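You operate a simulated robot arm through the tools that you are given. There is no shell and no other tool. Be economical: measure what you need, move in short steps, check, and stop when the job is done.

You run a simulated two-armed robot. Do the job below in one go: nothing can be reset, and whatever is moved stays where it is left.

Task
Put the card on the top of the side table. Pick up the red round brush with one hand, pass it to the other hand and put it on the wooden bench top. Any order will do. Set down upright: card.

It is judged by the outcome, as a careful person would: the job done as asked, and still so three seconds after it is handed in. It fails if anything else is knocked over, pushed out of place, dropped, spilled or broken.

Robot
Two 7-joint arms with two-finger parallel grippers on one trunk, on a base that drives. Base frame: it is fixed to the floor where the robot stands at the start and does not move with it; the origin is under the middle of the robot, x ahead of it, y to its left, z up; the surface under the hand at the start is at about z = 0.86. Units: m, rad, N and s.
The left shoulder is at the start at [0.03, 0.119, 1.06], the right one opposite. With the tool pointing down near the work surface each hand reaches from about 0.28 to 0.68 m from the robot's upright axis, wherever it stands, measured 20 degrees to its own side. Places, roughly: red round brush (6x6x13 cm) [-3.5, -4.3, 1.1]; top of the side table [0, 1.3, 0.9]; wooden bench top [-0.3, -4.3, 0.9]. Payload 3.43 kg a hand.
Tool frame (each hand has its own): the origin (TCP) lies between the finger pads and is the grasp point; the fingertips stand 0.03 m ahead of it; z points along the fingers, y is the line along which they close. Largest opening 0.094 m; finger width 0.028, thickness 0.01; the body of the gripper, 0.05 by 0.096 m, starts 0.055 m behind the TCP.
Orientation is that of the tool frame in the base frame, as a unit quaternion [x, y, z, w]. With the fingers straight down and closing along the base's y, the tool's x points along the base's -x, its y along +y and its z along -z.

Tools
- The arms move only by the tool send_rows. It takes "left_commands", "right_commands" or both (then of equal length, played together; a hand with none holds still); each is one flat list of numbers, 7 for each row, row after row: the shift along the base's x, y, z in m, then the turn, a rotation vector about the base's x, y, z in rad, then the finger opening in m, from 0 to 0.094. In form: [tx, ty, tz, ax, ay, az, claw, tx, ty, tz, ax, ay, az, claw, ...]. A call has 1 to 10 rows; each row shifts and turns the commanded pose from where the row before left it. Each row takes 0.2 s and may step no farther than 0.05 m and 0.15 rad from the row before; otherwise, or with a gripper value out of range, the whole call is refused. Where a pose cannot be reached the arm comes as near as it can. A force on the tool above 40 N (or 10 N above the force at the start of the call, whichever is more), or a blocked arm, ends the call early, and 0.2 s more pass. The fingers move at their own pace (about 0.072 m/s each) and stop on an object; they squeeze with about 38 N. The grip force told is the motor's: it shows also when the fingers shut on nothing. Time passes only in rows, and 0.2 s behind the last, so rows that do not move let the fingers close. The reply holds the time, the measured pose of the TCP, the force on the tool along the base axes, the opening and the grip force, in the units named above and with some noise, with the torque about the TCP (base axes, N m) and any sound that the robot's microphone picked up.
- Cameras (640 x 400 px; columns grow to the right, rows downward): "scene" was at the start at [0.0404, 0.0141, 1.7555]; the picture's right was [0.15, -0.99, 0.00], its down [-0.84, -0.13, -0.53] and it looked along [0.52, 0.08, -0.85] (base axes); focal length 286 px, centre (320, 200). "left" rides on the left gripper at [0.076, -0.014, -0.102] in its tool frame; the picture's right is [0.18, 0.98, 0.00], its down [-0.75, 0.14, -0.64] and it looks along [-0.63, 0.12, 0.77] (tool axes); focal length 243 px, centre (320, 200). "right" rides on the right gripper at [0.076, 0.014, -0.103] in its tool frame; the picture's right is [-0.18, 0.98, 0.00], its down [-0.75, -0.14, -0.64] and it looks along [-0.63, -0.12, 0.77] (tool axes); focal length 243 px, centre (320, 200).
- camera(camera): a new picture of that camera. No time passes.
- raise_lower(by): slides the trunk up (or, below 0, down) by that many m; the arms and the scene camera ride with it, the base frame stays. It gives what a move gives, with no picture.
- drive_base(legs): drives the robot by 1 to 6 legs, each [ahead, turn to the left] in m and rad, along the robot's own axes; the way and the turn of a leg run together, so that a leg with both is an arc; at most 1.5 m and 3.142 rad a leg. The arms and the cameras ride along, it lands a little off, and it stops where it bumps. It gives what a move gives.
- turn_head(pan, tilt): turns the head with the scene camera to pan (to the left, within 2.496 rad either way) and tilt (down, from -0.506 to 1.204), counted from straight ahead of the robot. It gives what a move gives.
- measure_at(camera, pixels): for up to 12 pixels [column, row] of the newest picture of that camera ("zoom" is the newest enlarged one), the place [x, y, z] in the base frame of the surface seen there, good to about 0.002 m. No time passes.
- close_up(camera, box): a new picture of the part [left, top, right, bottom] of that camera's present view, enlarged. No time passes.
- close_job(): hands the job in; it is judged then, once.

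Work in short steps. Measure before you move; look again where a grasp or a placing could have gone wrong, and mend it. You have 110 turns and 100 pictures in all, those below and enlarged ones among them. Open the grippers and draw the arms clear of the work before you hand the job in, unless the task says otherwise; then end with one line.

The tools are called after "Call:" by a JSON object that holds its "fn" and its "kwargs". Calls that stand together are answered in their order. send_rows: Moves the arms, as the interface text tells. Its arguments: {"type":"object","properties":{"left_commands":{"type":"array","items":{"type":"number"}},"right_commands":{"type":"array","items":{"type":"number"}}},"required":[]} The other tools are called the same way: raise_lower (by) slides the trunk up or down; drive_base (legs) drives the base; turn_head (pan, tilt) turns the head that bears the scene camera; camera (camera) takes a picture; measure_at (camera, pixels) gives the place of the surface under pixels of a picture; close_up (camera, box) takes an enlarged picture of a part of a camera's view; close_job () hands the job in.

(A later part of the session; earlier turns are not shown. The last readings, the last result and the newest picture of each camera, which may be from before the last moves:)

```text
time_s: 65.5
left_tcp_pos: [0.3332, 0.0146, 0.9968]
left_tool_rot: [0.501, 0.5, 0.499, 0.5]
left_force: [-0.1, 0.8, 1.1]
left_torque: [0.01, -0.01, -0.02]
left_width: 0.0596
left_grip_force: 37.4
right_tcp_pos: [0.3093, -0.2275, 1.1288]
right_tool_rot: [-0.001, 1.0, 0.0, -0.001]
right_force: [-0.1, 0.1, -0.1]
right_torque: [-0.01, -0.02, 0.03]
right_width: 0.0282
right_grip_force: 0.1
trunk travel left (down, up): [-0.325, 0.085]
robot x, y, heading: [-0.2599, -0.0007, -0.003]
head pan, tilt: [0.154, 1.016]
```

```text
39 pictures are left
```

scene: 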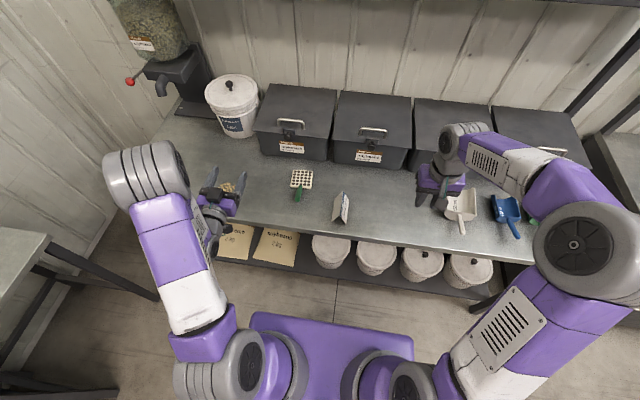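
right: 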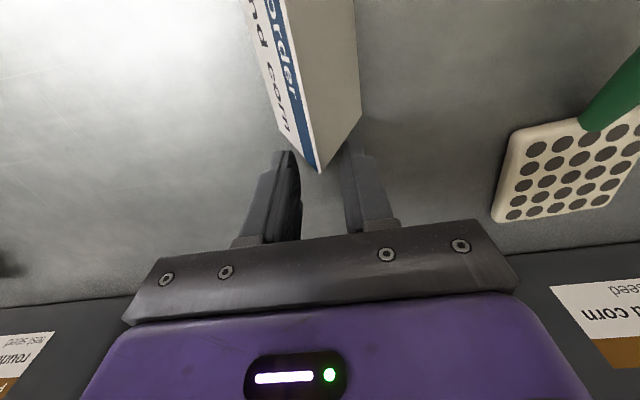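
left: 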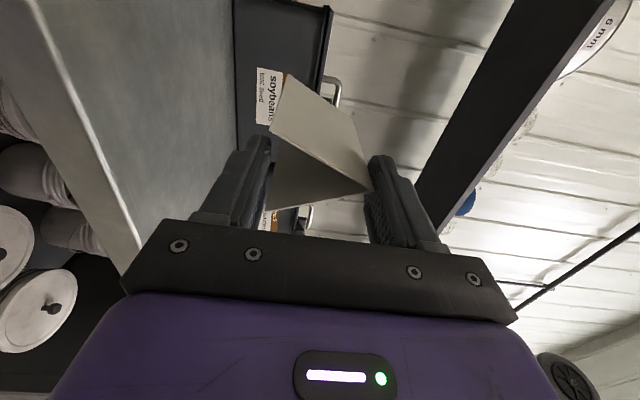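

The card is held firmly. I back off 0.3 m from the counter and look left to the side table.

Call:
{"fn": "drive_base", "kwargs": {"legs": [[-0.3, 0]]}}

Call:
{"fn": "turn_head", "kwargs": {"pan": 1.3, "tilt": 0.75}}

Call:
{"fn": "camera", "kwargs": {"camera": "scene"}}

```text
time_s: 67.6
left_tcp_pos: [0.0318, 0.016, 0.9965]
left_tool_rot: [0.501, 0.5, 0.499, 0.5]
left_force: [0.1, 0.8, -0.7]
left_torque: [0.03, 0.03, 0.01]
left_width: 0.0593
left_grip_force: 37.7
right_tcp_pos: [0.0103, -0.2286, 1.1291]
right_tool_rot: [0.0, 1.0, 0.0, -0.001]
right_force: [-1.7, 0.4, 0.6]
right_torque: [-0.02, -0.01, 0.0]
right_width: 0.0279
right_grip_force: 0.0
trunk travel left (down, up): [-0.325, 0.085]
robot x, y, heading: [-0.5576, -0.0024, 0.001]
head pan, tilt: [0.154, 1.016]
```

```text
time_s: 69.0
left_tcp_pos: [0.0327, 0.0168, 0.9986]
left_tool_rot: [0.501, 0.5, 0.499, 0.5]
left_force: [-0.2, -0.4, -0.6]
left_torque: [0.0, 0.0, 0.01]
left_width: 0.0594
left_grip_force: 37.8
right_tcp_pos: [0.0102, -0.226, 1.1288]
right_tool_rot: [-0.001, 1.0, 0.0, -0.002]
right_force: [-0.6, -0.5, -0.3]
right_torque: [0.0, 0.02, 0.02]
right_width: 0.028
right_grip_force: 0.1
trunk travel left (down, up): [-0.325, 0.085]
robot x, y, heading: [-0.5629, 0.0016, 0.004]
head pan, tilt: [1.3, 0.75]
```

```text
38 pictures are left
```

scene: 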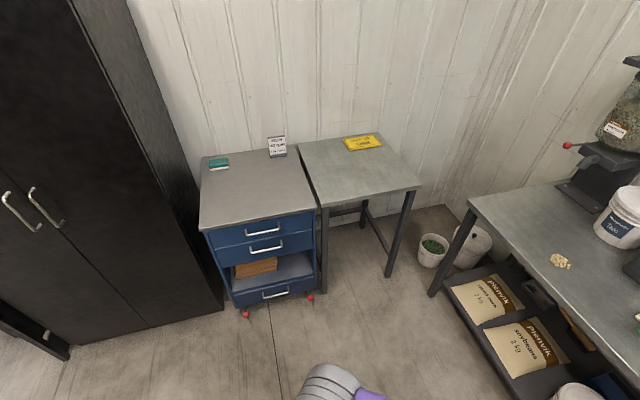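

The side table is the steel-topped one with a yellow box at its back; I measure its corners and front edge.

Call:
{"fn": "measure_at", "kwargs": {"camera": "scene", "pixels": [[322, 202], [418, 186], [370, 195], [300, 145], [372, 138], [352, 170], [360, 147], [345, 140], [318, 200], [316, 208], [375, 202]]}}

```text
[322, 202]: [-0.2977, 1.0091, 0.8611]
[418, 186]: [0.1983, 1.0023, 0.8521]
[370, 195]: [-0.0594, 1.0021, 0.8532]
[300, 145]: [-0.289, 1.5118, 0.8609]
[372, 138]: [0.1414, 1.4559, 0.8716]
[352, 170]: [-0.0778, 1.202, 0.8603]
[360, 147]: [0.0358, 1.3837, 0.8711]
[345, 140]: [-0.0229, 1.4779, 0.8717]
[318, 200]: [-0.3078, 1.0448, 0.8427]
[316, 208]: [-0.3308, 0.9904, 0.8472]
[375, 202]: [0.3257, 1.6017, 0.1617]
```

Side table: x −0.30…0.20, front edge y≈1.003, top z≈0.861. Before turning I check where the cabinet, cart and near floor are.

Call:
{"fn": "measure_at", "kwargs": {"camera": "scene", "pixels": [[10, 200], [60, 345], [130, 200], [215, 240], [250, 310], [30, 130], [10, 330], [432, 250]]}}

Call:
{"fn": "turn_head", "kwargs": {"pan": 2.45, "tilt": 0.6}}

Call:
{"fn": "camera", "kwargs": {"camera": "scene"}}

```text
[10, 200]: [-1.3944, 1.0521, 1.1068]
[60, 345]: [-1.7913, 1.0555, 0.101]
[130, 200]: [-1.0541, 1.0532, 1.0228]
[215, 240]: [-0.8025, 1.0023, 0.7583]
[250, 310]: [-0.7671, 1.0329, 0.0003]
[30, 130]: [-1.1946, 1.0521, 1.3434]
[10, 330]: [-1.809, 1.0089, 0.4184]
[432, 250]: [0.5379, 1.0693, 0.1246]
```

```text
time_s: 70.3
left_tcp_pos: [0.0321, 0.0168, 0.9959]
left_tool_rot: [0.5, 0.5, 0.499, 0.5]
left_force: [0.1, -0.1, -0.4]
left_torque: [0.02, 0.01, 0.03]
left_width: 0.0593
left_grip_force: 37.8
right_tcp_pos: [0.0096, -0.2277, 1.1305]
right_tool_rot: [-0.001, 1.0, 0.0, 0.0]
right_force: [0.3, 0.0, 0.0]
right_torque: [0.0, -0.02, -0.02]
right_width: 0.0282
right_grip_force: 0.1
trunk travel left (down, up): [-0.325, 0.085]
robot x, y, heading: [-0.5613, -0.0001, 0.003]
head pan, tilt: [2.45, 0.6]
```

```text
37 pictures are left
```

scene: 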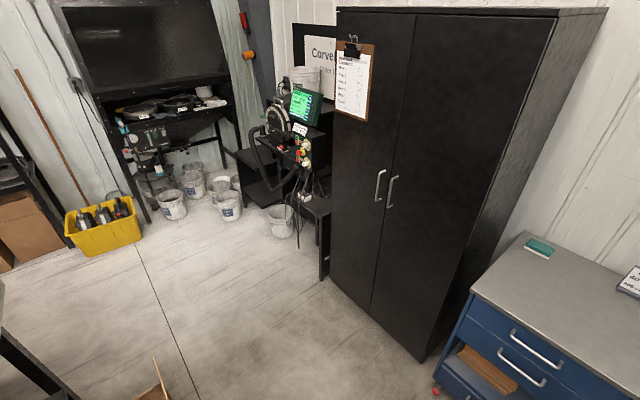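

I check the nearby items at the picture's lower left before turning that way.

Call:
{"fn": "measure_at", "kwargs": {"camera": "scene", "pixels": [[155, 385], [20, 350], [5, 300], [60, 390], [100, 220], [160, 280]]}}

```text
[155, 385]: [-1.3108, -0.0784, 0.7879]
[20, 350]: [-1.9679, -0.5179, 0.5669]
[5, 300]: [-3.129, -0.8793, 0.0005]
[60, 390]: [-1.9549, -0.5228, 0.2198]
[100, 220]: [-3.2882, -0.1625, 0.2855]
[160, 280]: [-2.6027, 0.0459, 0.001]
```

Clear. Route: turn left 2.5 rad, reverse 0.594 m, turn back to face +y, then approach the side table in two steps.

Call:
{"fn": "drive_base", "kwargs": {"legs": [[0, 1.25], [0, 1.247], [-0.594, 0], [0, -0.929]]}}

Call:
{"fn": "turn_head", "kwargs": {"pan": 0.0, "tilt": 0.85}}

Call:
{"fn": "camera", "kwargs": {"camera": "scene"}}

```text
time_s: 82.4
left_tcp_pos: [-0.1162, 0.2652, 0.9967]
left_tool_rot: [-0.02, 0.708, 0.706, -0.021]
left_force: [0.6, 0.5, 0.2]
left_torque: [-0.05, 0.0, -0.01]
left_width: 0.057
left_grip_force: 37.8
right_tcp_pos: [0.1271, 0.2581, 1.1277]
right_tool_rot: [0.729, -0.684, 0.001, 0.0]
right_force: [-0.3, -0.2, 0.9]
right_torque: [0.0, -0.01, -0.01]
right_width: 0.028
right_grip_force: 0.1
trunk travel left (down, up): [-0.325, 0.085]
robot x, y, heading: [-0.0645, -0.3255, 1.631]
head pan, tilt: [2.45, 0.6]
```

```text
time_s: 84.6
left_tcp_pos: [-0.1167, 0.2667, 0.9964]
left_tool_rot: [-0.021, 0.707, 0.706, -0.021]
left_force: [0.4, -0.2, -0.1]
left_torque: [-0.01, 0.01, 0.0]
left_width: 0.0572
left_grip_force: 38.0
right_tcp_pos: [0.1276, 0.2582, 1.1292]
right_tool_rot: [0.729, -0.685, 0.001, 0.001]
right_force: [0.0, -0.3, 0.2]
right_torque: [0.01, 0.0, -0.01]
right_width: 0.0281
right_grip_force: 0.0
trunk travel left (down, up): [-0.325, 0.085]
robot x, y, heading: [-0.0626, -0.323, 1.638]
head pan, tilt: [0.0, 0.85]
```

```text
36 pictures are left
```

scene: 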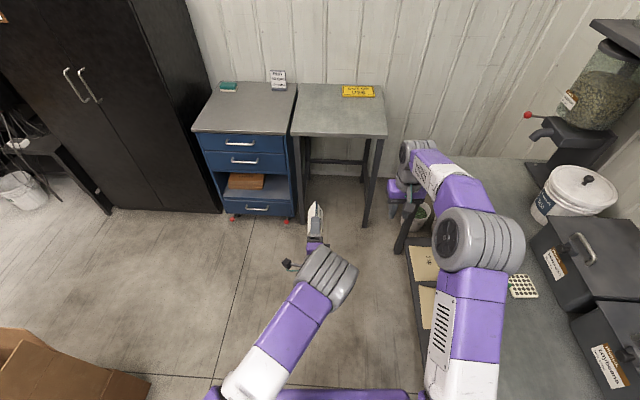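

Grip width fell slightly (0.057); I check the card in the left camera.

Call:
{"fn": "camera", "kwargs": {"camera": "left"}}

Call:
{"fn": "close_up", "kwargs": {"camera": "scene", "box": [270, 180, 366, 240]}}

```text
35 pictures are left
```

left: 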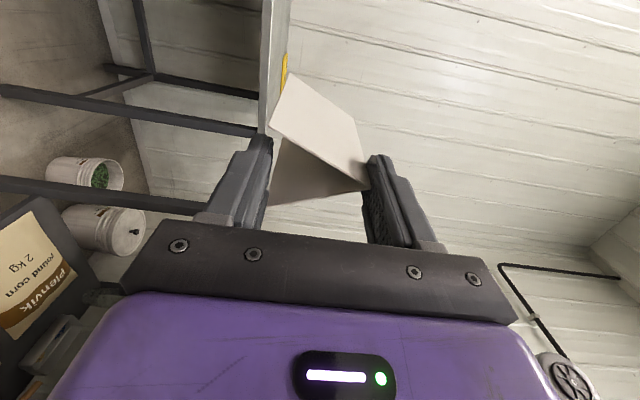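

```text
6.67 times, centred on (318, 210) of scene
```

zoom: 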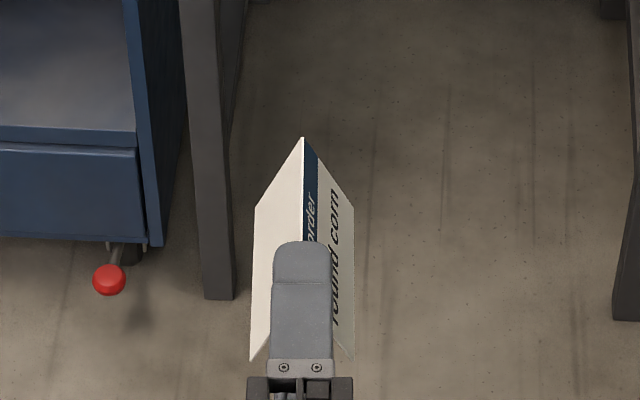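

Card still firmly held and upright. I correct the heading and drive forward 0.68 m with the hand high.

Call:
{"fn": "drive_base", "kwargs": {"legs": [[0, -0.066], [0.68, 0]]}}

Call:
{"fn": "camera", "kwargs": {"camera": "scene"}}

```text
time_s: 88.8
left_tcp_pos: [-0.0711, 0.9353, 0.9972]
left_tool_rot: [0.003, 0.708, 0.707, 0.003]
left_force: [0.7, -0.6, -0.2]
left_torque: [-0.03, -0.01, 0.0]
left_width: 0.057
left_grip_force: 37.8
right_tcp_pos: [0.1713, 0.9107, 1.1285]
right_tool_rot: [-0.703, 0.711, -0.001, -0.001]
right_force: [-0.9, -0.2, 0.0]
right_torque: [0.01, -0.03, -0.03]
right_width: 0.0281
right_grip_force: 0.1
trunk travel left (down, up): [-0.325, 0.085]
robot x, y, heading: [-0.0589, 0.344, 1.56]
head pan, tilt: [0.0, 0.85]
```

```text
33 pictures are left
```

scene: 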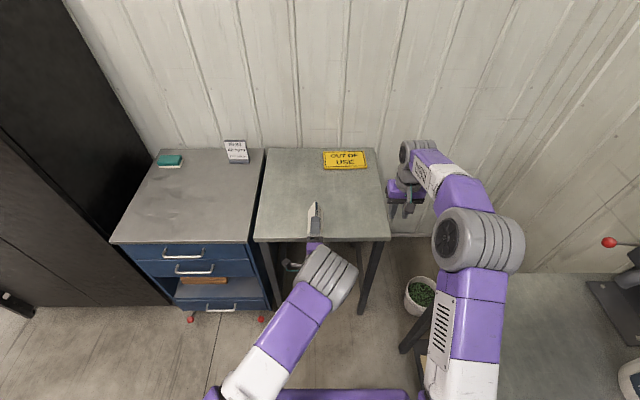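

I measure the table edge and top again, and the card.

Call:
{"fn": "close_up", "kwargs": {"camera": "scene", "box": [250, 185, 378, 265]}}

Call:
{"fn": "measure_at", "kwargs": {"camera": "zoom", "pixels": [[150, 265], [150, 272], [150, 280], [450, 265], [450, 272], [150, 200], [450, 200], [320, 90], [280, 150], [318, 190]]}}

```text
5.00 times, centred on (314, 225) of scene
```

zoom: 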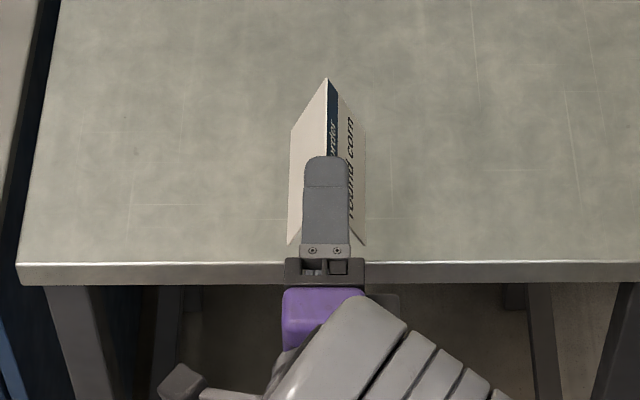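

```text
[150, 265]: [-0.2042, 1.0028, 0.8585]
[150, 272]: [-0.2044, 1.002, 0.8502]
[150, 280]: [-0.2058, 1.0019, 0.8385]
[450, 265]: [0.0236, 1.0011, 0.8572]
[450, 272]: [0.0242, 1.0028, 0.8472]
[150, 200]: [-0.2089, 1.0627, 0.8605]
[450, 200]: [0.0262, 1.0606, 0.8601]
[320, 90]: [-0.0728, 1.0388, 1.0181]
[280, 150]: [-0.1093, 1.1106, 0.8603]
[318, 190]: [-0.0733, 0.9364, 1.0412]
```

Edge y≈1.002. I move the hand 30 mm forward (tips at ~0.996) and lower to just above contact.

Call:
{"fn": "send_rows", "kwargs": {"left_commands": [0, 0.015, 0, 0, 0, 0, 0.04, 0, 0.015, 0, 0, 0, 0, 0.04, 0, 0, -0.03, 0, 0, 0, 0.04, 0, 0, -0.03, 0, 0, 0, 0.04, 0, 0, -0.025, 0, 0, 0, 0.04, 0, 0, -0.015, 0, 0, 0, 0.04, 0, 0, 0, 0, 0, 0, 0.04]}}

Call:
{"fn": "camera", "kwargs": {"camera": "left"}}

```text
time_s: 90.4
left_tcp_pos: [-0.0695, 0.964, 0.8983]
left_tool_rot: [0.003, 0.708, 0.706, 0.004]
left_force: [-0.4, -0.4, 0.1]
left_torque: [0.02, -0.02, 0.01]
left_width: 0.057
left_grip_force: 37.7
right_tcp_pos: [0.1714, 0.9108, 1.1292]
right_tool_rot: [-0.705, 0.71, 0.0, 0.0]
right_force: [0.4, 0.7, -0.8]
right_torque: [0.02, -0.02, 0.0]
right_width: 0.0281
right_grip_force: 0.1
trunk travel left (down, up): [-0.325, 0.085]
robot x, y, heading: [-0.0621, 0.3427, 1.562]
head pan, tilt: [0.0, 0.85]
```

```text
31 pictures are left
```

left: 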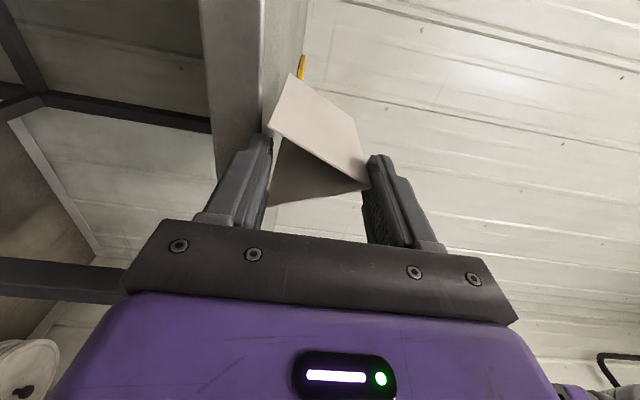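

Still ~8 mm high; I lower in small steps and watch the force.

Call:
{"fn": "send_rows", "kwargs": {"left_commands": [0, 0, -0.004, 0, 0, 0, 0.04, 0, 0, -0.002, 0, 0, 0, 0.04, 0, 0, -0.001, 0, 0, 0, 0.04, 0, 0, 0, 0, 0, 0, 0.04]}}

Call:
{"fn": "send_rows", "kwargs": {"left_commands": [0, 0, -0.001, 0, 0, 0, 0.04, 0, 0, 0, 0, 0, 0, 0.04]}}

```text
time_s: 91.4
left_tcp_pos: [-0.0711, 0.9636, 0.8883]
left_tool_rot: [0.004, 0.707, 0.707, 0.003]
left_force: [0.1, 0.2, 0.6]
left_torque: [0.02, -0.02, 0.02]
left_width: 0.0568
left_grip_force: 38.0
right_tcp_pos: [0.1721, 0.9104, 1.129]
right_tool_rot: [-0.704, 0.71, 0.0, -0.001]
right_force: [0.5, -0.5, -0.6]
right_torque: [0.0, 0.02, -0.02]
right_width: 0.0277
right_grip_force: 0.0
trunk travel left (down, up): [-0.325, 0.085]
robot x, y, heading: [-0.0588, 0.3424, 1.564]
head pan, tilt: [0.0, 0.85]
```

```text
time_s: 92.0
left_tcp_pos: [-0.0707, 0.9651, 0.8899]
left_tool_rot: [0.004, 0.707, 0.707, 0.003]
left_force: [-0.8, -0.3, 1.4]
left_torque: [0.16, 0.05, -0.02]
left_width: 0.0571
left_grip_force: 37.9
right_tcp_pos: [0.1725, 0.9103, 1.1295]
right_tool_rot: [-0.704, 0.71, 0.0, 0.0]
right_force: [-0.4, 0.0, 0.3]
right_torque: [-0.01, -0.01, 0.02]
right_width: 0.0279
right_grip_force: 0.1
trunk travel left (down, up): [-0.325, 0.085]
robot x, y, heading: [-0.0601, 0.3443, 1.567]
head pan, tilt: [0.0, 0.85]
```

Contact is felt (torque 0.16 Nm). I open the fingers gently and look.

Call:
{"fn": "send_rows", "kwargs": {"left_commands": [0, 0, 0, 0, 0, 0, 0.06, 0, 0, 0, 0, 0, 0, 0.065, 0, 0, 0, 0, 0, 0, 0.07, 0, 0, 0, 0, 0, 0, 0.076, 0, 0, 0, 0, 0, 0, 0.076]}}

Call:
{"fn": "camera", "kwargs": {"camera": "left"}}

```text
time_s: 93.2
left_tcp_pos: [-0.0711, 0.9647, 0.889]
left_tool_rot: [0.005, 0.707, 0.707, 0.004]
left_force: [0.0, 0.4, -0.5]
left_torque: [0.02, -0.03, 0.02]
left_width: 0.0757
left_grip_force: 0.0
right_tcp_pos: [0.1715, 0.9109, 1.1277]
right_tool_rot: [-0.704, 0.71, 0.001, -0.001]
right_force: [-0.5, 0.5, -1.4]
right_torque: [0.02, 0.01, 0.0]
right_width: 0.0282
right_grip_force: 0.0
trunk travel left (down, up): [-0.325, 0.085]
robot x, y, heading: [-0.0585, 0.3411, 1.568]
head pan, tilt: [0.0, 0.85]
```

```text
30 pictures are left
```

left: 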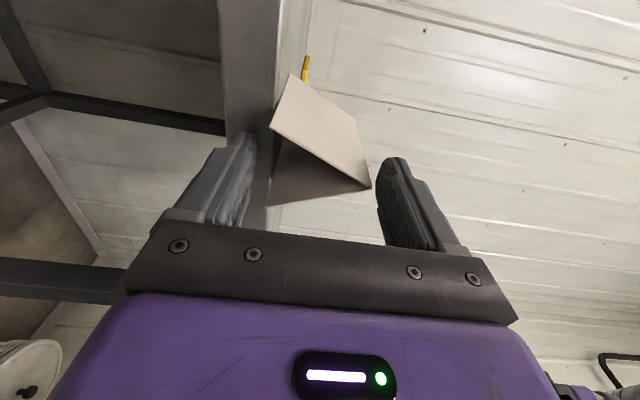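

The card stands by itself. I withdraw, narrow the fingers to 0.02, and push the card's end inward ~9 cm so it is fully on the table.

Call:
{"fn": "send_rows", "kwargs": {"left_commands": [0, -0.03, 0, 0, 0, 0, 0.076, 0, -0.025, 0, 0, 0, 0, 0.076, 0, 0, 0, 0, 0, 0, 0.02, 0, 0, 0, 0, 0, 0, 0.02, 0, 0, 0, 0, 0, 0, 0.02, 0, 0, 0, 0, 0, 0, 0.02]}}

Call:
{"fn": "close_up", "kwargs": {"camera": "scene", "box": [250, 185, 378, 265]}}

Call:
{"fn": "measure_at", "kwargs": {"camera": "zoom", "pixels": [[322, 130], [318, 200], [315, 215], [300, 290], [340, 290]]}}

```text
time_s: 94.6
left_tcp_pos: [-0.0709, 0.9108, 0.8895]
left_tool_rot: [0.003, 0.708, 0.706, 0.003]
left_force: [0.9, 1.3, 0.1]
left_torque: [-0.01, -0.02, 0.01]
left_width: 0.0198
left_grip_force: 0.0
right_tcp_pos: [0.1722, 0.9101, 1.129]
right_tool_rot: [-0.704, 0.71, -0.001, -0.001]
right_force: [0.6, 0.1, -0.5]
right_torque: [-0.01, -0.01, 0.01]
right_width: 0.0279
right_grip_force: 0.1
trunk travel left (down, up): [-0.325, 0.085]
robot x, y, heading: [-0.0603, 0.3443, 1.562]
head pan, tilt: [0.0, 0.85]
```

```text
5.00 times, centred on (314, 225) of scene
```

zoom: 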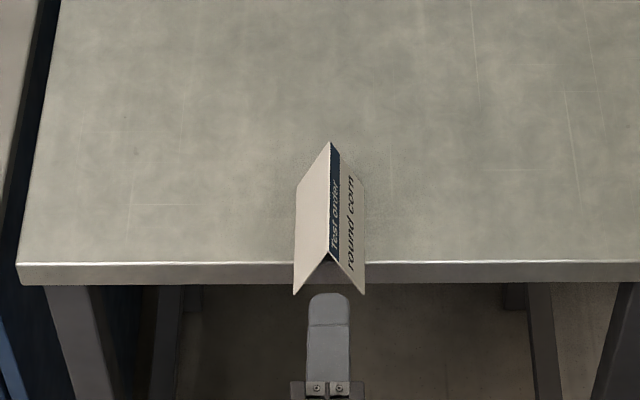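

```text
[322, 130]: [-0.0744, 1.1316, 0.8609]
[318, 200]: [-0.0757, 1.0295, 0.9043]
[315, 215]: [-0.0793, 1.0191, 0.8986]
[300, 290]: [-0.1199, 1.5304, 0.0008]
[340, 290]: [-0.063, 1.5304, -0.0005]
```

Aligned. I push 12 cm forward in small steps.

Call:
{"fn": "send_rows", "kwargs": {"left_commands": [0, 0.02, 0.001, 0, 0, 0, 0.02, 0, 0.013, 0, 0, 0, 0, 0.02, 0, 0.013, 0, 0, 0, 0, 0.02, 0, 0.013, 0, 0, 0, 0, 0.02, 0, 0.013, 0, 0, 0, 0, 0.02, 0, 0.013, 0, 0, 0, 0, 0.02, 0, 0.013, 0, 0, 0, 0, 0.02, 0, 0.013, 0, 0, 0, 0, 0.02, 0, 0.008, 0, 0, 0, 0, 0.02, 0, 0, 0, 0, 0, 0, 0.02]}}

Call:
{"fn": "send_rows", "kwargs": {"left_commands": [0, -0.03, 0, 0, 0, 0, 0.02, 0, -0.045, 0, 0, 0, 0, 0.02, 0, -0.045, 0, 0, 0, 0, 0.02, 0, -0.045, 0, 0, 0, 0, 0.02]}}

Call:
{"fn": "close_up", "kwargs": {"camera": "scene", "box": [230, 140, 390, 240]}}

```text
time_s: 96.8
left_tcp_pos: [-0.072, 1.0288, 0.8889]
left_tool_rot: [0.004, 0.708, 0.707, 0.003]
left_force: [-0.1, -0.3, -0.8]
left_torque: [0.03, -0.01, -0.02]
left_width: 0.0199
left_grip_force: 0.1
right_tcp_pos: [0.172, 0.9105, 1.128]
right_tool_rot: [-0.704, 0.71, -0.001, 0.0]
right_force: [-0.3, -0.7, 0.3]
right_torque: [-0.01, 0.01, -0.02]
right_width: 0.0279
right_grip_force: 0.2
trunk travel left (down, up): [-0.325, 0.085]
robot x, y, heading: [-0.0588, 0.345, 1.565]
head pan, tilt: [0.0, 0.85]
```

```text
time_s: 97.8
left_tcp_pos: [-0.0735, 0.8631, 0.8914]
left_tool_rot: [0.003, 0.707, 0.707, 0.004]
left_force: [0.2, 0.9, 0.3]
left_torque: [0.01, 0.02, -0.02]
left_width: 0.0198
left_grip_force: 0.0
right_tcp_pos: [0.1719, 0.9102, 1.1291]
right_tool_rot: [-0.703, 0.711, -0.001, 0.0]
right_force: [-0.4, -0.2, -0.2]
right_torque: [0.03, 0.02, -0.02]
right_width: 0.028
right_grip_force: 0.0
trunk travel left (down, up): [-0.325, 0.085]
robot x, y, heading: [-0.0621, 0.3423, 1.554]
head pan, tilt: [0.0, 0.85]
```

```text
4.00 times, centred on (310, 190) of scene
```

zoom: 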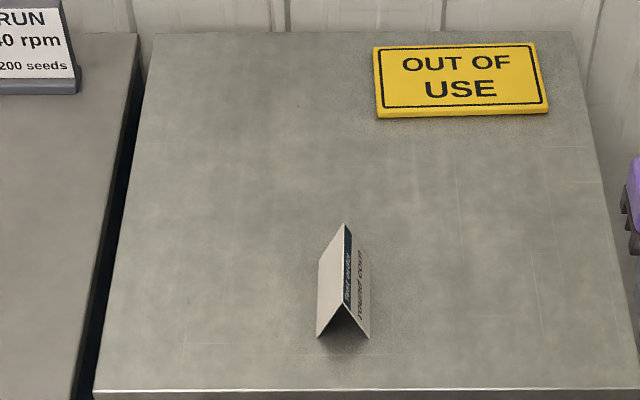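

The card stands fully on the side table. I back off and return the left hand to pointing down.

Call:
{"fn": "drive_base", "kwargs": {"legs": [[-0.4, 0]]}}

Call:
{"fn": "send_rows", "kwargs": {"left_commands": [-0.012, -0.01, 0.02, 0, -0.15, 0, 0.05, -0.012, -0.01, 0.02, 0, -0.15, 0, 0.05, -0.012, -0.01, 0.02, 0, -0.15, 0, 0.05, -0.012, -0.01, 0.02, 0, -0.15, 0, 0.05, -0.012, 0, 0.02, 0, -0.15, 0, 0.05, -0.012, 0, 0.02, 0, -0.15, 0, 0.05, -0.012, 0, 0.02, 0, -0.15, 0, 0.05, -0.012, 0, 0.02, 0, -0.15, 0, 0.05, -0.012, 0, 0.02, 0, -0.15, 0, 0.05, -0.012, 0, 0.02, 0, -0.15, 0, 0.05]}}

Call:
{"fn": "send_rows", "kwargs": {"left_commands": [0, -0.01, 0.005, 0, -0.07, 0, 0.05, 0, -0.01, 0.005, -0.15, 0, 0, 0.05, 0, -0.01, 0.005, -0.15, 0, 0, 0.05, 0, -0.01, 0.005, -0.15, 0, 0, 0.05, 0, 0, 0.005, -0.15, 0, 0, 0.05, 0, 0, 0.005, -0.15, 0, 0, 0.05, 0, 0, 0, -0.15, 0, 0, 0.05, 0, 0, 0, -0.15, 0, 0, 0.05, 0, 0, 0, -0.15, 0, 0, 0.05, 0, 0, 0, -0.15, 0, 0, 0.05]}}

Call:
{"fn": "turn_head", "kwargs": {"pan": 2.45, "tilt": 0.3}}

Call:
{"fn": "camera", "kwargs": {"camera": "scene"}}

```text
time_s: 100.3
left_tcp_pos: [-0.0753, 0.4651, 0.891]
left_tool_rot: [0.004, 0.708, 0.706, 0.004]
left_force: [0.7, -0.6, -0.1]
left_torque: [-0.03, 0.02, 0.0]
left_width: 0.0199
left_grip_force: 0.0
right_tcp_pos: [0.1702, 0.5095, 1.1294]
right_tool_rot: [-0.704, 0.71, -0.001, 0.0]
right_force: [-0.6, 0.1, 0.4]
right_torque: [-0.02, 0.0, -0.05]
right_width: 0.0278
right_grip_force: 0.1
trunk travel left (down, up): [-0.325, 0.085]
robot x, y, heading: [-0.0644, -0.0551, 1.56]
head pan, tilt: [0.0, 0.85]
```

```text
time_s: 102.5
left_tcp_pos: [-0.196, 0.424, 1.09]
left_tool_rot: [-0.48, 0.513, 0.52, 0.486]
left_force: [-0.5, -0.1, 0.0]
left_torque: [-0.01, 0.02, 0.0]
left_width: 0.05
left_grip_force: 0.0
right_tcp_pos: [0.1679, 0.5107, 1.1291]
right_tool_rot: [-0.704, 0.71, -0.001, 0.0]
right_force: [-0.4, -0.7, 1.1]
right_torque: [0.02, 0.0, -0.04]
right_width: 0.0282
right_grip_force: 0.0
trunk travel left (down, up): [-0.325, 0.085]
robot x, y, heading: [-0.0652, -0.0551, 1.561]
head pan, tilt: [0.0, 0.85]
```

```text
time_s: 104.7
left_tcp_pos: [-0.1908, 0.4032, 1.1173]
left_tool_rot: [-0.702, 0.702, 0.082, 0.082]
left_force: [0.2, 1.0, -0.2]
left_torque: [0.02, 0.0, 0.02]
left_width: 0.0501
left_grip_force: 0.0
left hand out of reach, approached as far as the arm can: row 3, 4
right_tcp_pos: [0.1699, 0.5121, 1.1282]
right_tool_rot: [-0.704, 0.71, -0.001, -0.001]
right_force: [0.5, 1.5, -0.2]
right_torque: [-0.01, 0.01, 0.0]
right_width: 0.0282
right_grip_force: 0.0
trunk travel left (down, up): [-0.325, 0.085]
robot x, y, heading: [-0.0659, -0.0557, 1.563]
head pan, tilt: [0.0, 0.85]
```

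```text
time_s: 106.9
left_tcp_pos: [-0.1919, 0.4029, 1.1182]
left_tool_rot: [-0.702, 0.703, 0.082, 0.083]
left_force: [0.3, 0.0, 0.6]
left_torque: [-0.02, 0.03, 0.01]
left_width: 0.0498
left_grip_force: 0.1
right_tcp_pos: [0.1684, 0.5109, 1.1286]
right_tool_rot: [-0.704, 0.71, -0.001, -0.001]
right_force: [0.2, 0.7, 0.3]
right_torque: [0.05, -0.01, -0.01]
right_width: 0.0279
right_grip_force: 0.0
trunk travel left (down, up): [-0.325, 0.085]
robot x, y, heading: [-0.0631, -0.0531, 1.561]
head pan, tilt: [2.45, 0.3]
```

```text
27 pictures are left
```

scene: 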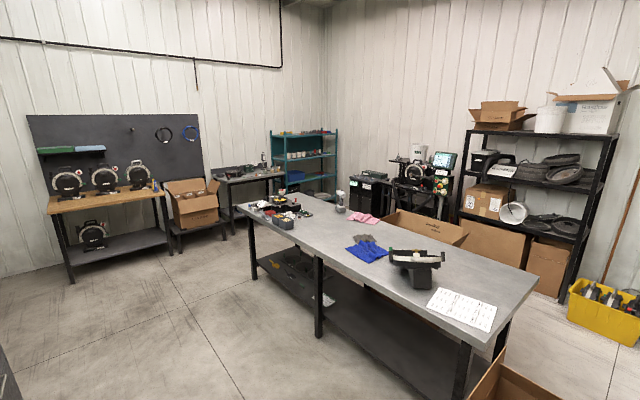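

I see the wooden bench (left, (100,190)), a central work table, and a teal rack at (305,160) near the brush's position. I measure the layout.

Call:
{"fn": "measure_at", "kwargs": {"camera": "scene", "pixels": [[240, 210], [490, 340], [365, 205], [305, 135], [305, 155], [335, 180], [165, 190], [50, 208], [245, 178], [275, 185], [180, 215], [270, 210]]}}

Call:
{"fn": "close_up", "kwargs": {"camera": "scene", "box": [210, 115, 370, 215]}}

```text
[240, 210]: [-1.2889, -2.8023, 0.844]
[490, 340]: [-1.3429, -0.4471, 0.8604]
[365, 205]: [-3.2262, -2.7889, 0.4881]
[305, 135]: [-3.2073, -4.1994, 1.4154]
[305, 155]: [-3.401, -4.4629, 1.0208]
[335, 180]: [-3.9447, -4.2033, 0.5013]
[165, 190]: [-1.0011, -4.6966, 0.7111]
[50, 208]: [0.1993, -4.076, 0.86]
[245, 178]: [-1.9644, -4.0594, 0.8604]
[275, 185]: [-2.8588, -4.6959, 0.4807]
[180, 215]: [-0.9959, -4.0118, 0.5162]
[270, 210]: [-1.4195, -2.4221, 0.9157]
```

```text
4.00 times, centred on (290, 165) of scene
```

zoom: 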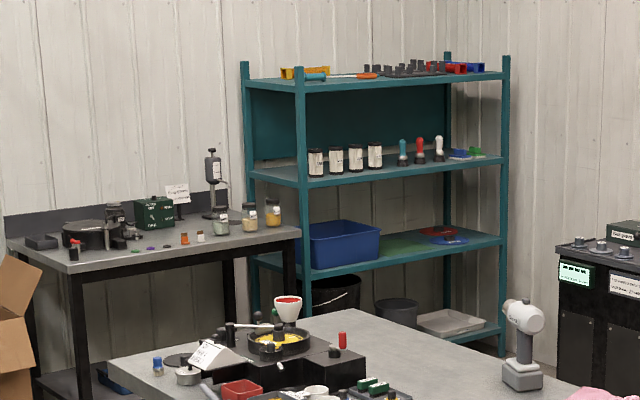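

The red brush stands on the teal rack's middle shelf between a teal and a white one (zoom (420,150)). I measure it and its surroundings.

Call:
{"fn": "measure_at", "kwargs": {"camera": "zoom", "pixels": [[420, 145], [420, 158], [403, 150], [438, 148], [375, 158], [420, 175], [300, 185], [500, 165], [455, 75], [300, 90], [310, 380], [150, 250]]}}

Call:
{"fn": "close_up", "kwargs": {"camera": "scene", "box": [290, 140, 338, 170]}}

```text
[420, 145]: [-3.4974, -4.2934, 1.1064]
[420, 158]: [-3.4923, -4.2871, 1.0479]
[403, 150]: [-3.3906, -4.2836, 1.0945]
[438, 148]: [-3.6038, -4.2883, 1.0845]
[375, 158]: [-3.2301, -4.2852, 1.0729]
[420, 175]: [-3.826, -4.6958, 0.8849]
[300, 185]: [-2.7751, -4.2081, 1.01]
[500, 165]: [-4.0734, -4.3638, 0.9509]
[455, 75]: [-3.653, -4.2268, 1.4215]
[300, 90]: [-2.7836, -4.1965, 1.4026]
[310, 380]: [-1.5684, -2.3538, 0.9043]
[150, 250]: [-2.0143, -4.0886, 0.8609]
```

```text
13.33 times, centred on (314, 155) of scene
```

zoom: 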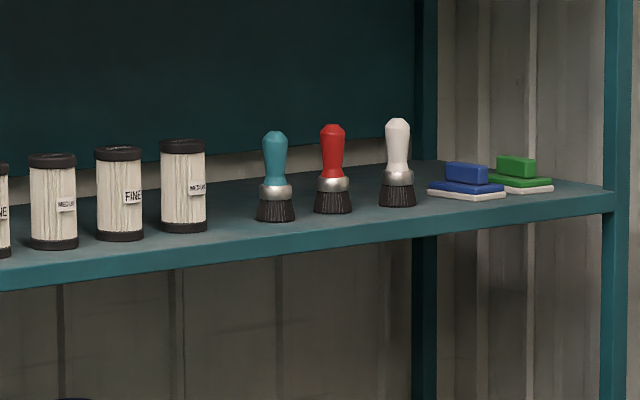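

Red brush: centre ≈(−3.497, −4.305), shelf z≈1.02, neighbours 10.5 cm away on each side. Route: west 0.4 m, south along the aisle x≈−0.46, then west along y≈−3.42. First half now.

Call:
{"fn": "drive_base", "kwargs": {"legs": [[0, 1.58], [0.4, 0], [0, 1.571], [1.5, 0], [1.5, 0]]}}

Call:
{"fn": "turn_head", "kwargs": {"pan": -0.9, "tilt": 0.55}}

Call:
{"fn": "camera", "kwargs": {"camera": "scene"}}

```text
time_s: 131.1
left_tcp_pos: [-0.3062, -3.5052, 1.1171]
left_tool_rot: [0.698, 0.707, -0.083, 0.083]
left_force: [-0.2, -0.5, -0.2]
left_torque: [0.02, 0.01, 0.0]
left_width: 0.0499
left_grip_force: 0.1
right_tcp_pos: [-0.6657, -3.6183, 1.1285]
right_tool_rot: [0.704, 0.71, 0.0, 0.0]
right_force: [-0.4, 0.4, -0.5]
right_torque: [0.02, 0.04, -0.01]
right_width: 0.0284
right_grip_force: 0.1
trunk travel left (down, up): [-0.325, 0.085]
robot x, y, heading: [-0.4421, -3.0475, -1.563]
head pan, tilt: [2.45, 0.3]
```

```text
time_s: 133.9
left_tcp_pos: [-0.3066, -3.5044, 1.116]
left_tool_rot: [0.697, 0.707, -0.083, 0.082]
left_force: [0.6, 0.3, 0.1]
left_torque: [0.03, -0.01, 0.0]
left_width: 0.0497
left_grip_force: 0.0
right_tcp_pos: [-0.6651, -3.6182, 1.1294]
right_tool_rot: [0.705, 0.709, 0.001, -0.001]
right_force: [0.1, 0.2, -0.4]
right_torque: [-0.03, 0.0, 0.03]
right_width: 0.028
right_grip_force: 0.0
trunk travel left (down, up): [-0.325, 0.085]
robot x, y, heading: [-0.4389, -3.0506, -1.564]
head pan, tilt: [-0.901, 0.55]
```

```text
24 pictures are left
```

scene: 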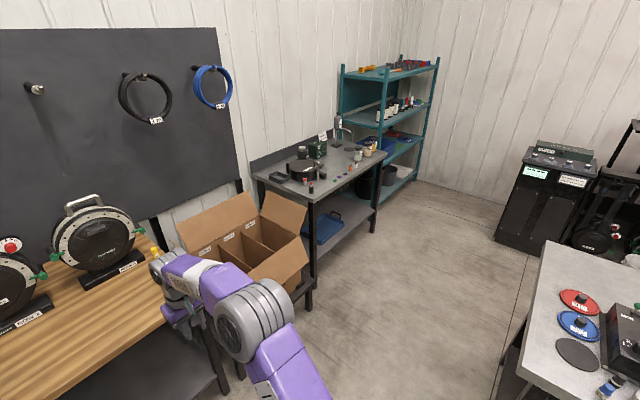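

The corridor to the rack looks free. I measure the obstacles beside it and the bench top for later.

Call:
{"fn": "measure_at", "kwargs": {"camera": "scene", "pixels": [[500, 240], [520, 370], [315, 200], [300, 215], [375, 190], [415, 180], [100, 310], [30, 360], [130, 330], [440, 250], [150, 270], [545, 245]]}}

```text
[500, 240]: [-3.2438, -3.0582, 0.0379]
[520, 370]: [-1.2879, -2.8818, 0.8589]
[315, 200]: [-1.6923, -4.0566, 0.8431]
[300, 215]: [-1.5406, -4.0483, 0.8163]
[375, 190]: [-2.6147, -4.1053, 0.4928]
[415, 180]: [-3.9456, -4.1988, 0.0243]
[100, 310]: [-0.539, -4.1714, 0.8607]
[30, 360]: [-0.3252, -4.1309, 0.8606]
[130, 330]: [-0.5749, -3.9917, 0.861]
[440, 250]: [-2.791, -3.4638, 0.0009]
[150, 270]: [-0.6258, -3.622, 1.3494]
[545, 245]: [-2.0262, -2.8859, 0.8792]
```

I set the arms for picking while here in open space: right hand pitched to 30° below horizontal and pulled in, left hand straightened to point down.

Call:
{"fn": "send_rows", "kwargs": {"right_commands": [0, 0.012, 0, -0.15, 0, 0, 0.075, 0, 0.012, 0, -0.15, 0, 0, 0.075, 0, 0.012, 0, -0.15, 0, 0, 0.075, 0, 0.012, 0, -0.15, 0, 0, 0.075, 0, 0.012, 0, -0.15, 0, 0, 0.075, 0, 0.012, 0, -0.15, 0, 0, 0.075, 0, 0.012, 0, -0.147, 0, 0, 0.075, 0, 0, 0, 0, 0, 0, 0.075], "left_commands": [0, 0, 0, 0.115, 0, 0, 0.094, 0, 0, 0, 0.115, 0, 0, 0.094, 0, 0, 0.01, 0, 0, 0, 0.094, 0, 0, 0.01, 0, 0, 0, 0.094, 0, 0, 0.01, 0, 0, 0, 0.094, 0, 0, 0.01, 0, 0, 0, 0.094, 0, 0, 0, 0, 0, 0, 0.094, 0, 0, 0, 0, 0, 0, 0.094]}}

Call:
{"fn": "drive_base", "kwargs": {"legs": [[0.3, 0], [0, -1.571], [1.1, 0], [1.1, 0]]}}

```text
time_s: 135.7
left_tcp_pos: [-0.3047, -3.5041, 1.1576]
left_tool_rot: [0.702, 0.712, -0.001, 0.003]
left_force: [0.5, 0.4, 0.6]
left_torque: [0.03, -0.05, -0.01]
left_width: 0.094
left_grip_force: 0.0
right_tcp_pos: [-0.665, -3.5341, 1.1295]
right_tool_rot: [0.61, 0.615, -0.354, 0.352]
right_force: [-0.6, 0.2, -0.1]
right_torque: [-0.01, -0.05, 0.01]
right_width: 0.0749
right_grip_force: 0.0
trunk travel left (down, up): [-0.325, 0.085]
robot x, y, heading: [-0.4397, -3.0475, -1.568]
head pan, tilt: [-0.901, 0.55]
```

```text
time_s: 152.2
left_tcp_pos: [-3.1236, -3.4691, 1.1562]
left_tool_rot: [1.0, 0.001, -0.002, 0.002]
left_force: [0.4, 1.2, 0.6]
left_torque: [-0.03, 0.02, 0.02]
left_width: 0.0939
left_grip_force: 0.0
right_tcp_pos: [-3.1482, -3.1095, 1.128]
right_tool_rot: [0.866, -0.003, -0.499, -0.005]
right_force: [-0.2, -0.5, 1.0]
right_torque: [-0.01, 0.01, -0.02]
right_width: 0.0749
right_grip_force: 0.1
trunk travel left (down, up): [-0.325, 0.085]
robot x, y, heading: [-2.6639, -3.3424, 3.132]
head pan, tilt: [-0.901, 0.55]
```

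I go on diagonally to about (−3.37, −3.49), then turn to face the rack.

Call:
{"fn": "drive_base", "kwargs": {"legs": [[0, 0.21], [0.72, 0], [0, 1.37]]}}

Call:
{"fn": "turn_head", "kwargs": {"pan": 0.0, "tilt": 0.75}}

Call:
{"fn": "camera", "kwargs": {"camera": "scene"}}

```text
time_s: 160.4
left_tcp_pos: [-3.2297, -3.9395, 1.156]
left_tool_rot: [0.692, 0.722, -0.001, 0.002]
left_force: [-0.6, 0.0, 0.5]
left_torque: [0.0, 0.03, 0.01]
left_width: 0.0941
left_grip_force: 0.1
right_tcp_pos: [-3.5872, -3.9804, 1.1291]
right_tool_rot: [0.603, 0.623, -0.349, 0.357]
right_force: [0.2, 0.1, 0.2]
right_torque: [0.0, 0.0, 0.0]
right_width: 0.0749
right_grip_force: 0.0
trunk travel left (down, up): [-0.325, 0.085]
robot x, y, heading: [-3.3808, -3.4861, -1.536]
head pan, tilt: [-0.901, 0.55]
```

```text
time_s: 161.6
left_tcp_pos: [-3.2304, -3.9392, 1.1568]
left_tool_rot: [0.692, 0.722, -0.001, 0.002]
left_force: [0.3, -1.4, -0.4]
left_torque: [0.03, -0.01, 0.01]
left_width: 0.094
left_grip_force: 0.0
right_tcp_pos: [-3.5864, -3.9806, 1.1288]
right_tool_rot: [0.602, 0.623, -0.349, 0.358]
right_force: [0.8, -0.1, 0.2]
right_torque: [-0.01, -0.02, -0.02]
right_width: 0.075
right_grip_force: 0.1
trunk travel left (down, up): [-0.325, 0.085]
robot x, y, heading: [-3.3772, -3.4889, -1.534]
head pan, tilt: [0.0, 0.75]
```

```text
23 pictures are left
```

scene: 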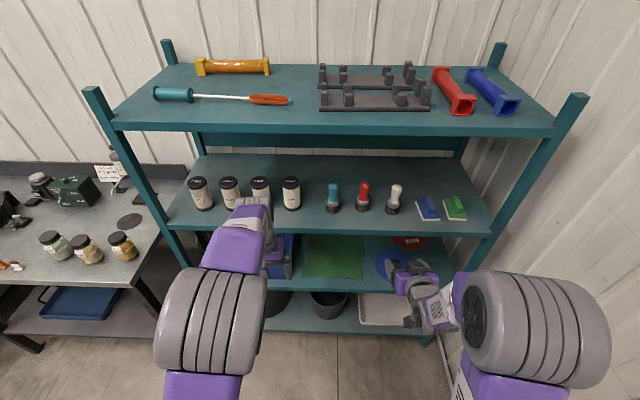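

I enlarge the brushes and measure the red one precisely.

Call:
{"fn": "close_up", "kwargs": {"camera": "scene", "box": [315, 170, 411, 230]}}

Call:
{"fn": "measure_at", "kwargs": {"camera": "scene", "pixels": [[363, 185], [363, 193], [363, 202], [358, 208], [368, 208], [363, 209], [335, 228], [363, 226], [363, 232], [500, 110], [364, 128]]}}

```text
6.67 times, centred on (363, 200) of scene
```

zoom: 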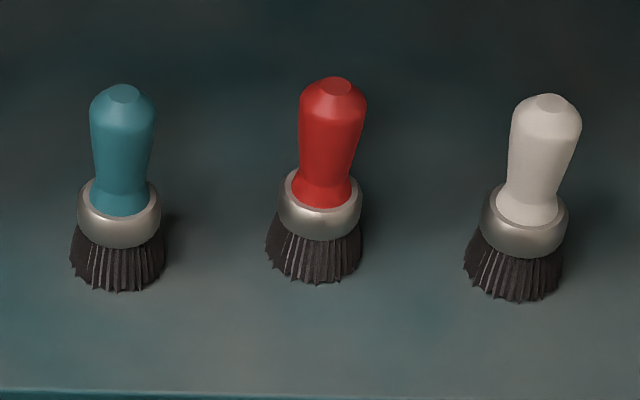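

```text
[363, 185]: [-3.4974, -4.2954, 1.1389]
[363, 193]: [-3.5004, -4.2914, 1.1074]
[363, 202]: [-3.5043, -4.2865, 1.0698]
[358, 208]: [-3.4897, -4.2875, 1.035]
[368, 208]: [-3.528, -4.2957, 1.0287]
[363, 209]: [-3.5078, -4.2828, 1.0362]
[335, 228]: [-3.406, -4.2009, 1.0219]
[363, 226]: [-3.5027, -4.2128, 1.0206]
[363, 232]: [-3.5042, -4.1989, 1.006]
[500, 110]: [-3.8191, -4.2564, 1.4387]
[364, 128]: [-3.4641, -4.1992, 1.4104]
```

Brush axis ≈(−3.503, −4.312), ferrule at z≈1.05–1.075. I align the right hand laterally and in height, pull the left hand back, and drive 0.2 m forward.

Call:
{"fn": "send_rows", "kwargs": {"right_commands": [0.021, 0, -0.0165, 0, 0, 0, 0.075, 0.021, 0, -0.0165, 0, 0, 0, 0.075, 0.021, 0, -0.0165, 0, 0, 0, 0.075, 0.021, 0, -0.015, 0, 0, 0, 0.075], "left_commands": [0, 0.025, 0, 0, 0, 0, 0.094, 0, 0.025, 0, 0, 0, 0, 0.094, 0, 0.025, 0, 0, 0, 0, 0.094, 0, 0.025, 0, 0, 0, 0, 0.094]}}

Call:
{"fn": "drive_base", "kwargs": {"legs": [[0, -0.035], [0.19, 0]]}}

Call:
{"fn": "camera", "kwargs": {"camera": "right"}}

```text
time_s: 162.6
left_tcp_pos: [-3.2279, -3.8386, 1.1555]
left_tool_rot: [0.692, 0.722, -0.001, 0.003]
left_force: [-0.1, 0.0, 0.1]
left_torque: [-0.01, -0.01, 0.0]
left_width: 0.0943
left_grip_force: 0.1
right_tcp_pos: [-3.5029, -3.9775, 1.0648]
right_tool_rot: [0.602, 0.623, -0.349, 0.357]
right_force: [0.3, 0.2, -0.2]
right_torque: [0.01, 0.01, -0.03]
right_width: 0.0749
right_grip_force: 0.2
trunk travel left (down, up): [-0.325, 0.085]
robot x, y, heading: [-3.3771, -3.4863, -1.538]
head pan, tilt: [0.0, 0.75]
```

```text
time_s: 164.5
left_tcp_pos: [-3.2411, -4.0316, 1.1561]
left_tool_rot: [0.704, 0.71, -0.001, 0.0]
left_force: [-0.4, 0.8, -0.5]
left_torque: [0.03, 0.0, 0.01]
left_width: 0.0942
left_grip_force: 0.0
right_tcp_pos: [-3.5217, -4.1622, 1.0641]
right_tool_rot: [0.613, 0.612, -0.356, 0.351]
right_force: [0.3, -0.2, -0.5]
right_torque: [-0.04, 0.0, -0.06]
right_width: 0.0751
right_grip_force: 0.0
trunk travel left (down, up): [-0.325, 0.085]
robot x, y, heading: [-3.3747, -3.6761, -1.568]
head pan, tilt: [0.0, 0.75]
```

```text
21 pictures are left
```

right: 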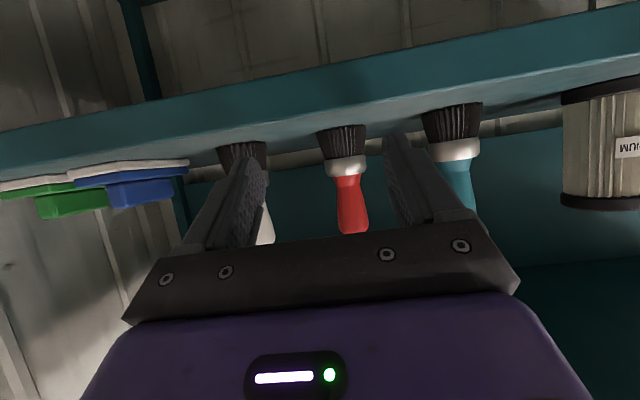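

The brush is centred once I shift +x by 19 mm. I do that, open to 0.085, and go in 10 cm, then check.

Call:
{"fn": "send_rows", "kwargs": {"right_commands": [0.0187, 0, 0.003, 0, 0, 0, 0.085, 0, -0.025, 0, 0, 0, 0, 0.085, 0, -0.025, 0, 0, 0, 0, 0.085, 0, -0.025, 0, 0, 0, 0, 0.085, 0, -0.025, 0, 0, 0, 0, 0.085, 0, 0, 0, 0, 0, 0, 0.085]}}

Call:
{"fn": "camera", "kwargs": {"camera": "right"}}

```text
time_s: 165.9
left_tcp_pos: [-3.2417, -4.0302, 1.1552]
left_tool_rot: [0.705, 0.709, -0.001, 0.002]
left_force: [-0.7, 0.4, 0.7]
left_torque: [0.01, 0.0, -0.01]
left_width: 0.0938
left_grip_force: 0.0
right_tcp_pos: [-3.5026, -4.261, 1.0677]
right_tool_rot: [0.613, 0.613, -0.355, 0.351]
right_force: [0.3, -0.3, -0.8]
right_torque: [0.02, 0.02, 0.01]
right_width: 0.085
right_grip_force: 0.1
trunk travel left (down, up): [-0.325, 0.085]
robot x, y, heading: [-3.3807, -3.675, -1.575]
head pan, tilt: [0.0, 0.75]
```

```text
20 pictures are left
```

right: 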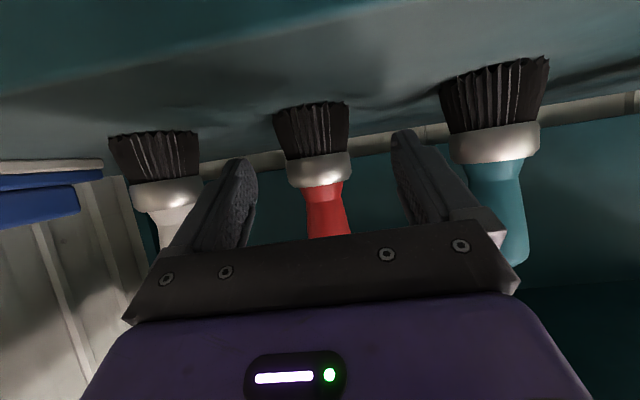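

Centred between the fingers. I advance 5 cm and close.

Call:
{"fn": "send_rows", "kwargs": {"right_commands": [0, -0.02, 0, 0, 0, 0, 0.085, 0, -0.018, 0, 0, 0, 0, 0.085, 0, -0.012, 0, 0, 0, 0, 0.085, 0, 0, 0, 0, 0, 0, 0.07, 0, 0, 0, 0, 0, 0, 0.055, 0, 0, 0, 0, 0, 0, 0.04, 0, 0, 0, 0, 0, 0, 0.03, 0, 0, 0, 0, 0, 0, 0.03]}}

Call:
{"fn": "camera", "kwargs": {"camera": "right"}}

```text
time_s: 167.7
left_tcp_pos: [-3.2416, -4.0313, 1.1559]
left_tool_rot: [0.705, 0.709, 0.0, 0.002]
left_force: [-0.1, 0.1, 0.0]
left_torque: [0.01, -0.01, 0.02]
left_width: 0.0941
left_grip_force: 0.0
right_tcp_pos: [-3.5033, -4.3122, 1.0667]
right_tool_rot: [0.613, 0.613, -0.355, 0.351]
right_force: [0.9, -0.2, 0.4]
right_torque: [-0.06, 0.01, -0.02]
right_width: 0.0486
right_grip_force: 38.6
trunk travel left (down, up): [-0.325, 0.085]
robot x, y, heading: [-3.3778, -3.6776, -1.57]
head pan, tilt: [0.0, 0.75]
```

```text
19 pictures are left
```

right: 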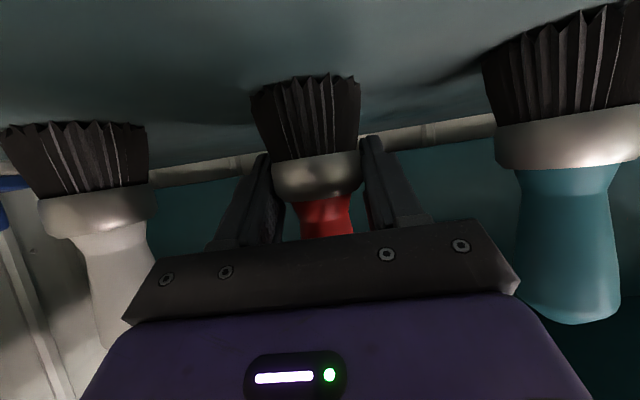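

Gripped at the ferrule (0.0486 m, 38 N). I lift 3 cm and draw straight out, keeping below the upper shelf.

Call:
{"fn": "send_rows", "kwargs": {"right_commands": [0, 0, 0.01, 0, 0, 0, 0.03, 0, 0, 0.015, 0, 0, 0, 0.03, 0, 0.02, 0.01, 0, 0, 0, 0.03, 0, 0.03, 0, 0, 0, 0, 0.03, 0, 0.03, 0, 0, 0, 0, 0.03, 0, 0.03, 0, 0, 0, 0, 0.03, 0, 0.03, 0, 0, 0, 0, 0.03]}}

Call:
{"fn": "drive_base", "kwargs": {"legs": [[-0.25, 0]]}}

Call:
{"fn": "camera", "kwargs": {"camera": "scene"}}

```text
time_s: 169.3
left_tcp_pos: [-3.2424, -4.0302, 1.1571]
left_tool_rot: [0.704, 0.71, -0.001, 0.003]
left_force: [0.2, 0.6, -0.3]
left_torque: [-0.01, 0.0, 0.01]
left_width: 0.0938
left_grip_force: 0.1
right_tcp_pos: [-3.5024, -4.169, 1.1028]
right_tool_rot: [0.613, 0.612, -0.356, 0.351]
right_force: [-0.8, 0.6, -0.6]
right_torque: [0.01, 0.03, -0.01]
right_width: 0.0485
right_grip_force: 37.8
trunk travel left (down, up): [-0.325, 0.085]
robot x, y, heading: [-3.3773, -3.6719, -1.575]
head pan, tilt: [0.0, 0.75]
```

```text
time_s: 171.1
left_tcp_pos: [-3.2412, -3.7805, 1.1565]
left_tool_rot: [0.705, 0.709, -0.001, 0.002]
left_force: [-0.1, 0.4, 0.1]
left_torque: [-0.02, 0.01, 0.0]
left_width: 0.0943
left_grip_force: 0.1
right_tcp_pos: [-3.5008, -3.9222, 1.1025]
right_tool_rot: [0.612, 0.613, -0.355, 0.351]
right_force: [0.9, -0.8, -1.1]
right_torque: [0.03, 0.0, -0.01]
right_width: 0.0485
right_grip_force: 38.7
trunk travel left (down, up): [-0.325, 0.085]
robot x, y, heading: [-3.3824, -3.4242, -1.571]
head pan, tilt: [0.0, 0.75]
```

```text
18 pictures are left
```

scene: 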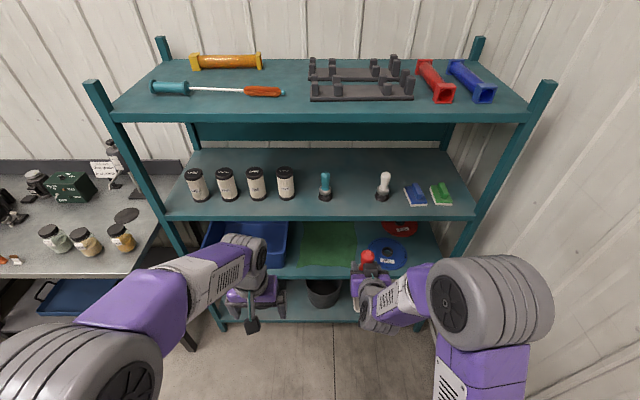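

The brush is out, neighbours undisturbed. I bring the right hand to the middle and lower, and the left hand high beside it.

Call:
{"fn": "send_rows", "kwargs": {"right_commands": [0.03, 0, -0.015, 0, 0, 0, 0.03, 0.03, 0, -0.015, 0, 0, 0, 0.03, 0.03, 0, -0.015, 0, 0, 0, 0.03, 0.03, 0, -0.015, 0, 0, 0, 0.03, 0, 0, 0, 0, 0, 0, 0.03], "left_commands": [0.01, -0.03, 0.02, 0, 0, 0, 0.07, 0.0, -0.035, 0.02, 0, 0, 0, 0.07, 0, -0.035, 0, 0, 0, 0, 0.07, 0, -0.035, 0, 0, 0, 0, 0.07, 0, 0, 0, 0, 0, 0, 0.07]}}

Call:
{"fn": "close_up", "kwargs": {"camera": "scene", "box": [220, 210, 412, 330]}}

```text
time_s: 172.3
left_tcp_pos: [-3.2335, -3.915, 1.1975]
left_tool_rot: [0.704, 0.71, -0.002, 0.002]
left_force: [0.3, 0.7, 0.7]
left_torque: [-0.04, 0.0, 0.03]
left_width: 0.0702
left_grip_force: 0.1
right_tcp_pos: [-3.3803, -3.9205, 1.0418]
right_tool_rot: [0.612, 0.613, -0.354, 0.352]
right_force: [0.0, -0.2, -0.9]
right_torque: [-0.01, 0.0, 0.03]
right_width: 0.0483
right_grip_force: 37.4
trunk travel left (down, up): [-0.325, 0.085]
robot x, y, heading: [-3.3752, -3.4238, -1.567]
head pan, tilt: [0.0, 0.75]
```

```text
3.33 times, centred on (316, 270) of scene
```

zoom: 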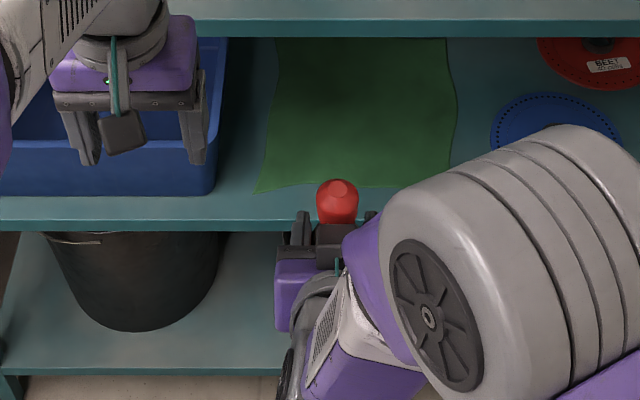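

I measure the handle top and the left fingertips.

Call:
{"fn": "measure_at", "kwargs": {"camera": "zoom", "pixels": [[338, 184], [322, 205], [353, 205], [338, 195], [338, 218], [80, 155], [195, 155]]}}

```text
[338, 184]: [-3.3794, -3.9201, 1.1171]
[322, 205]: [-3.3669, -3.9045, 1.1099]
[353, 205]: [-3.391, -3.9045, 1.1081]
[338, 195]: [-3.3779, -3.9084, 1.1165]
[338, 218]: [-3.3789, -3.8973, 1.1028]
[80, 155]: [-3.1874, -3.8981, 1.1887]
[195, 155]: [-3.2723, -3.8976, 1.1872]
```

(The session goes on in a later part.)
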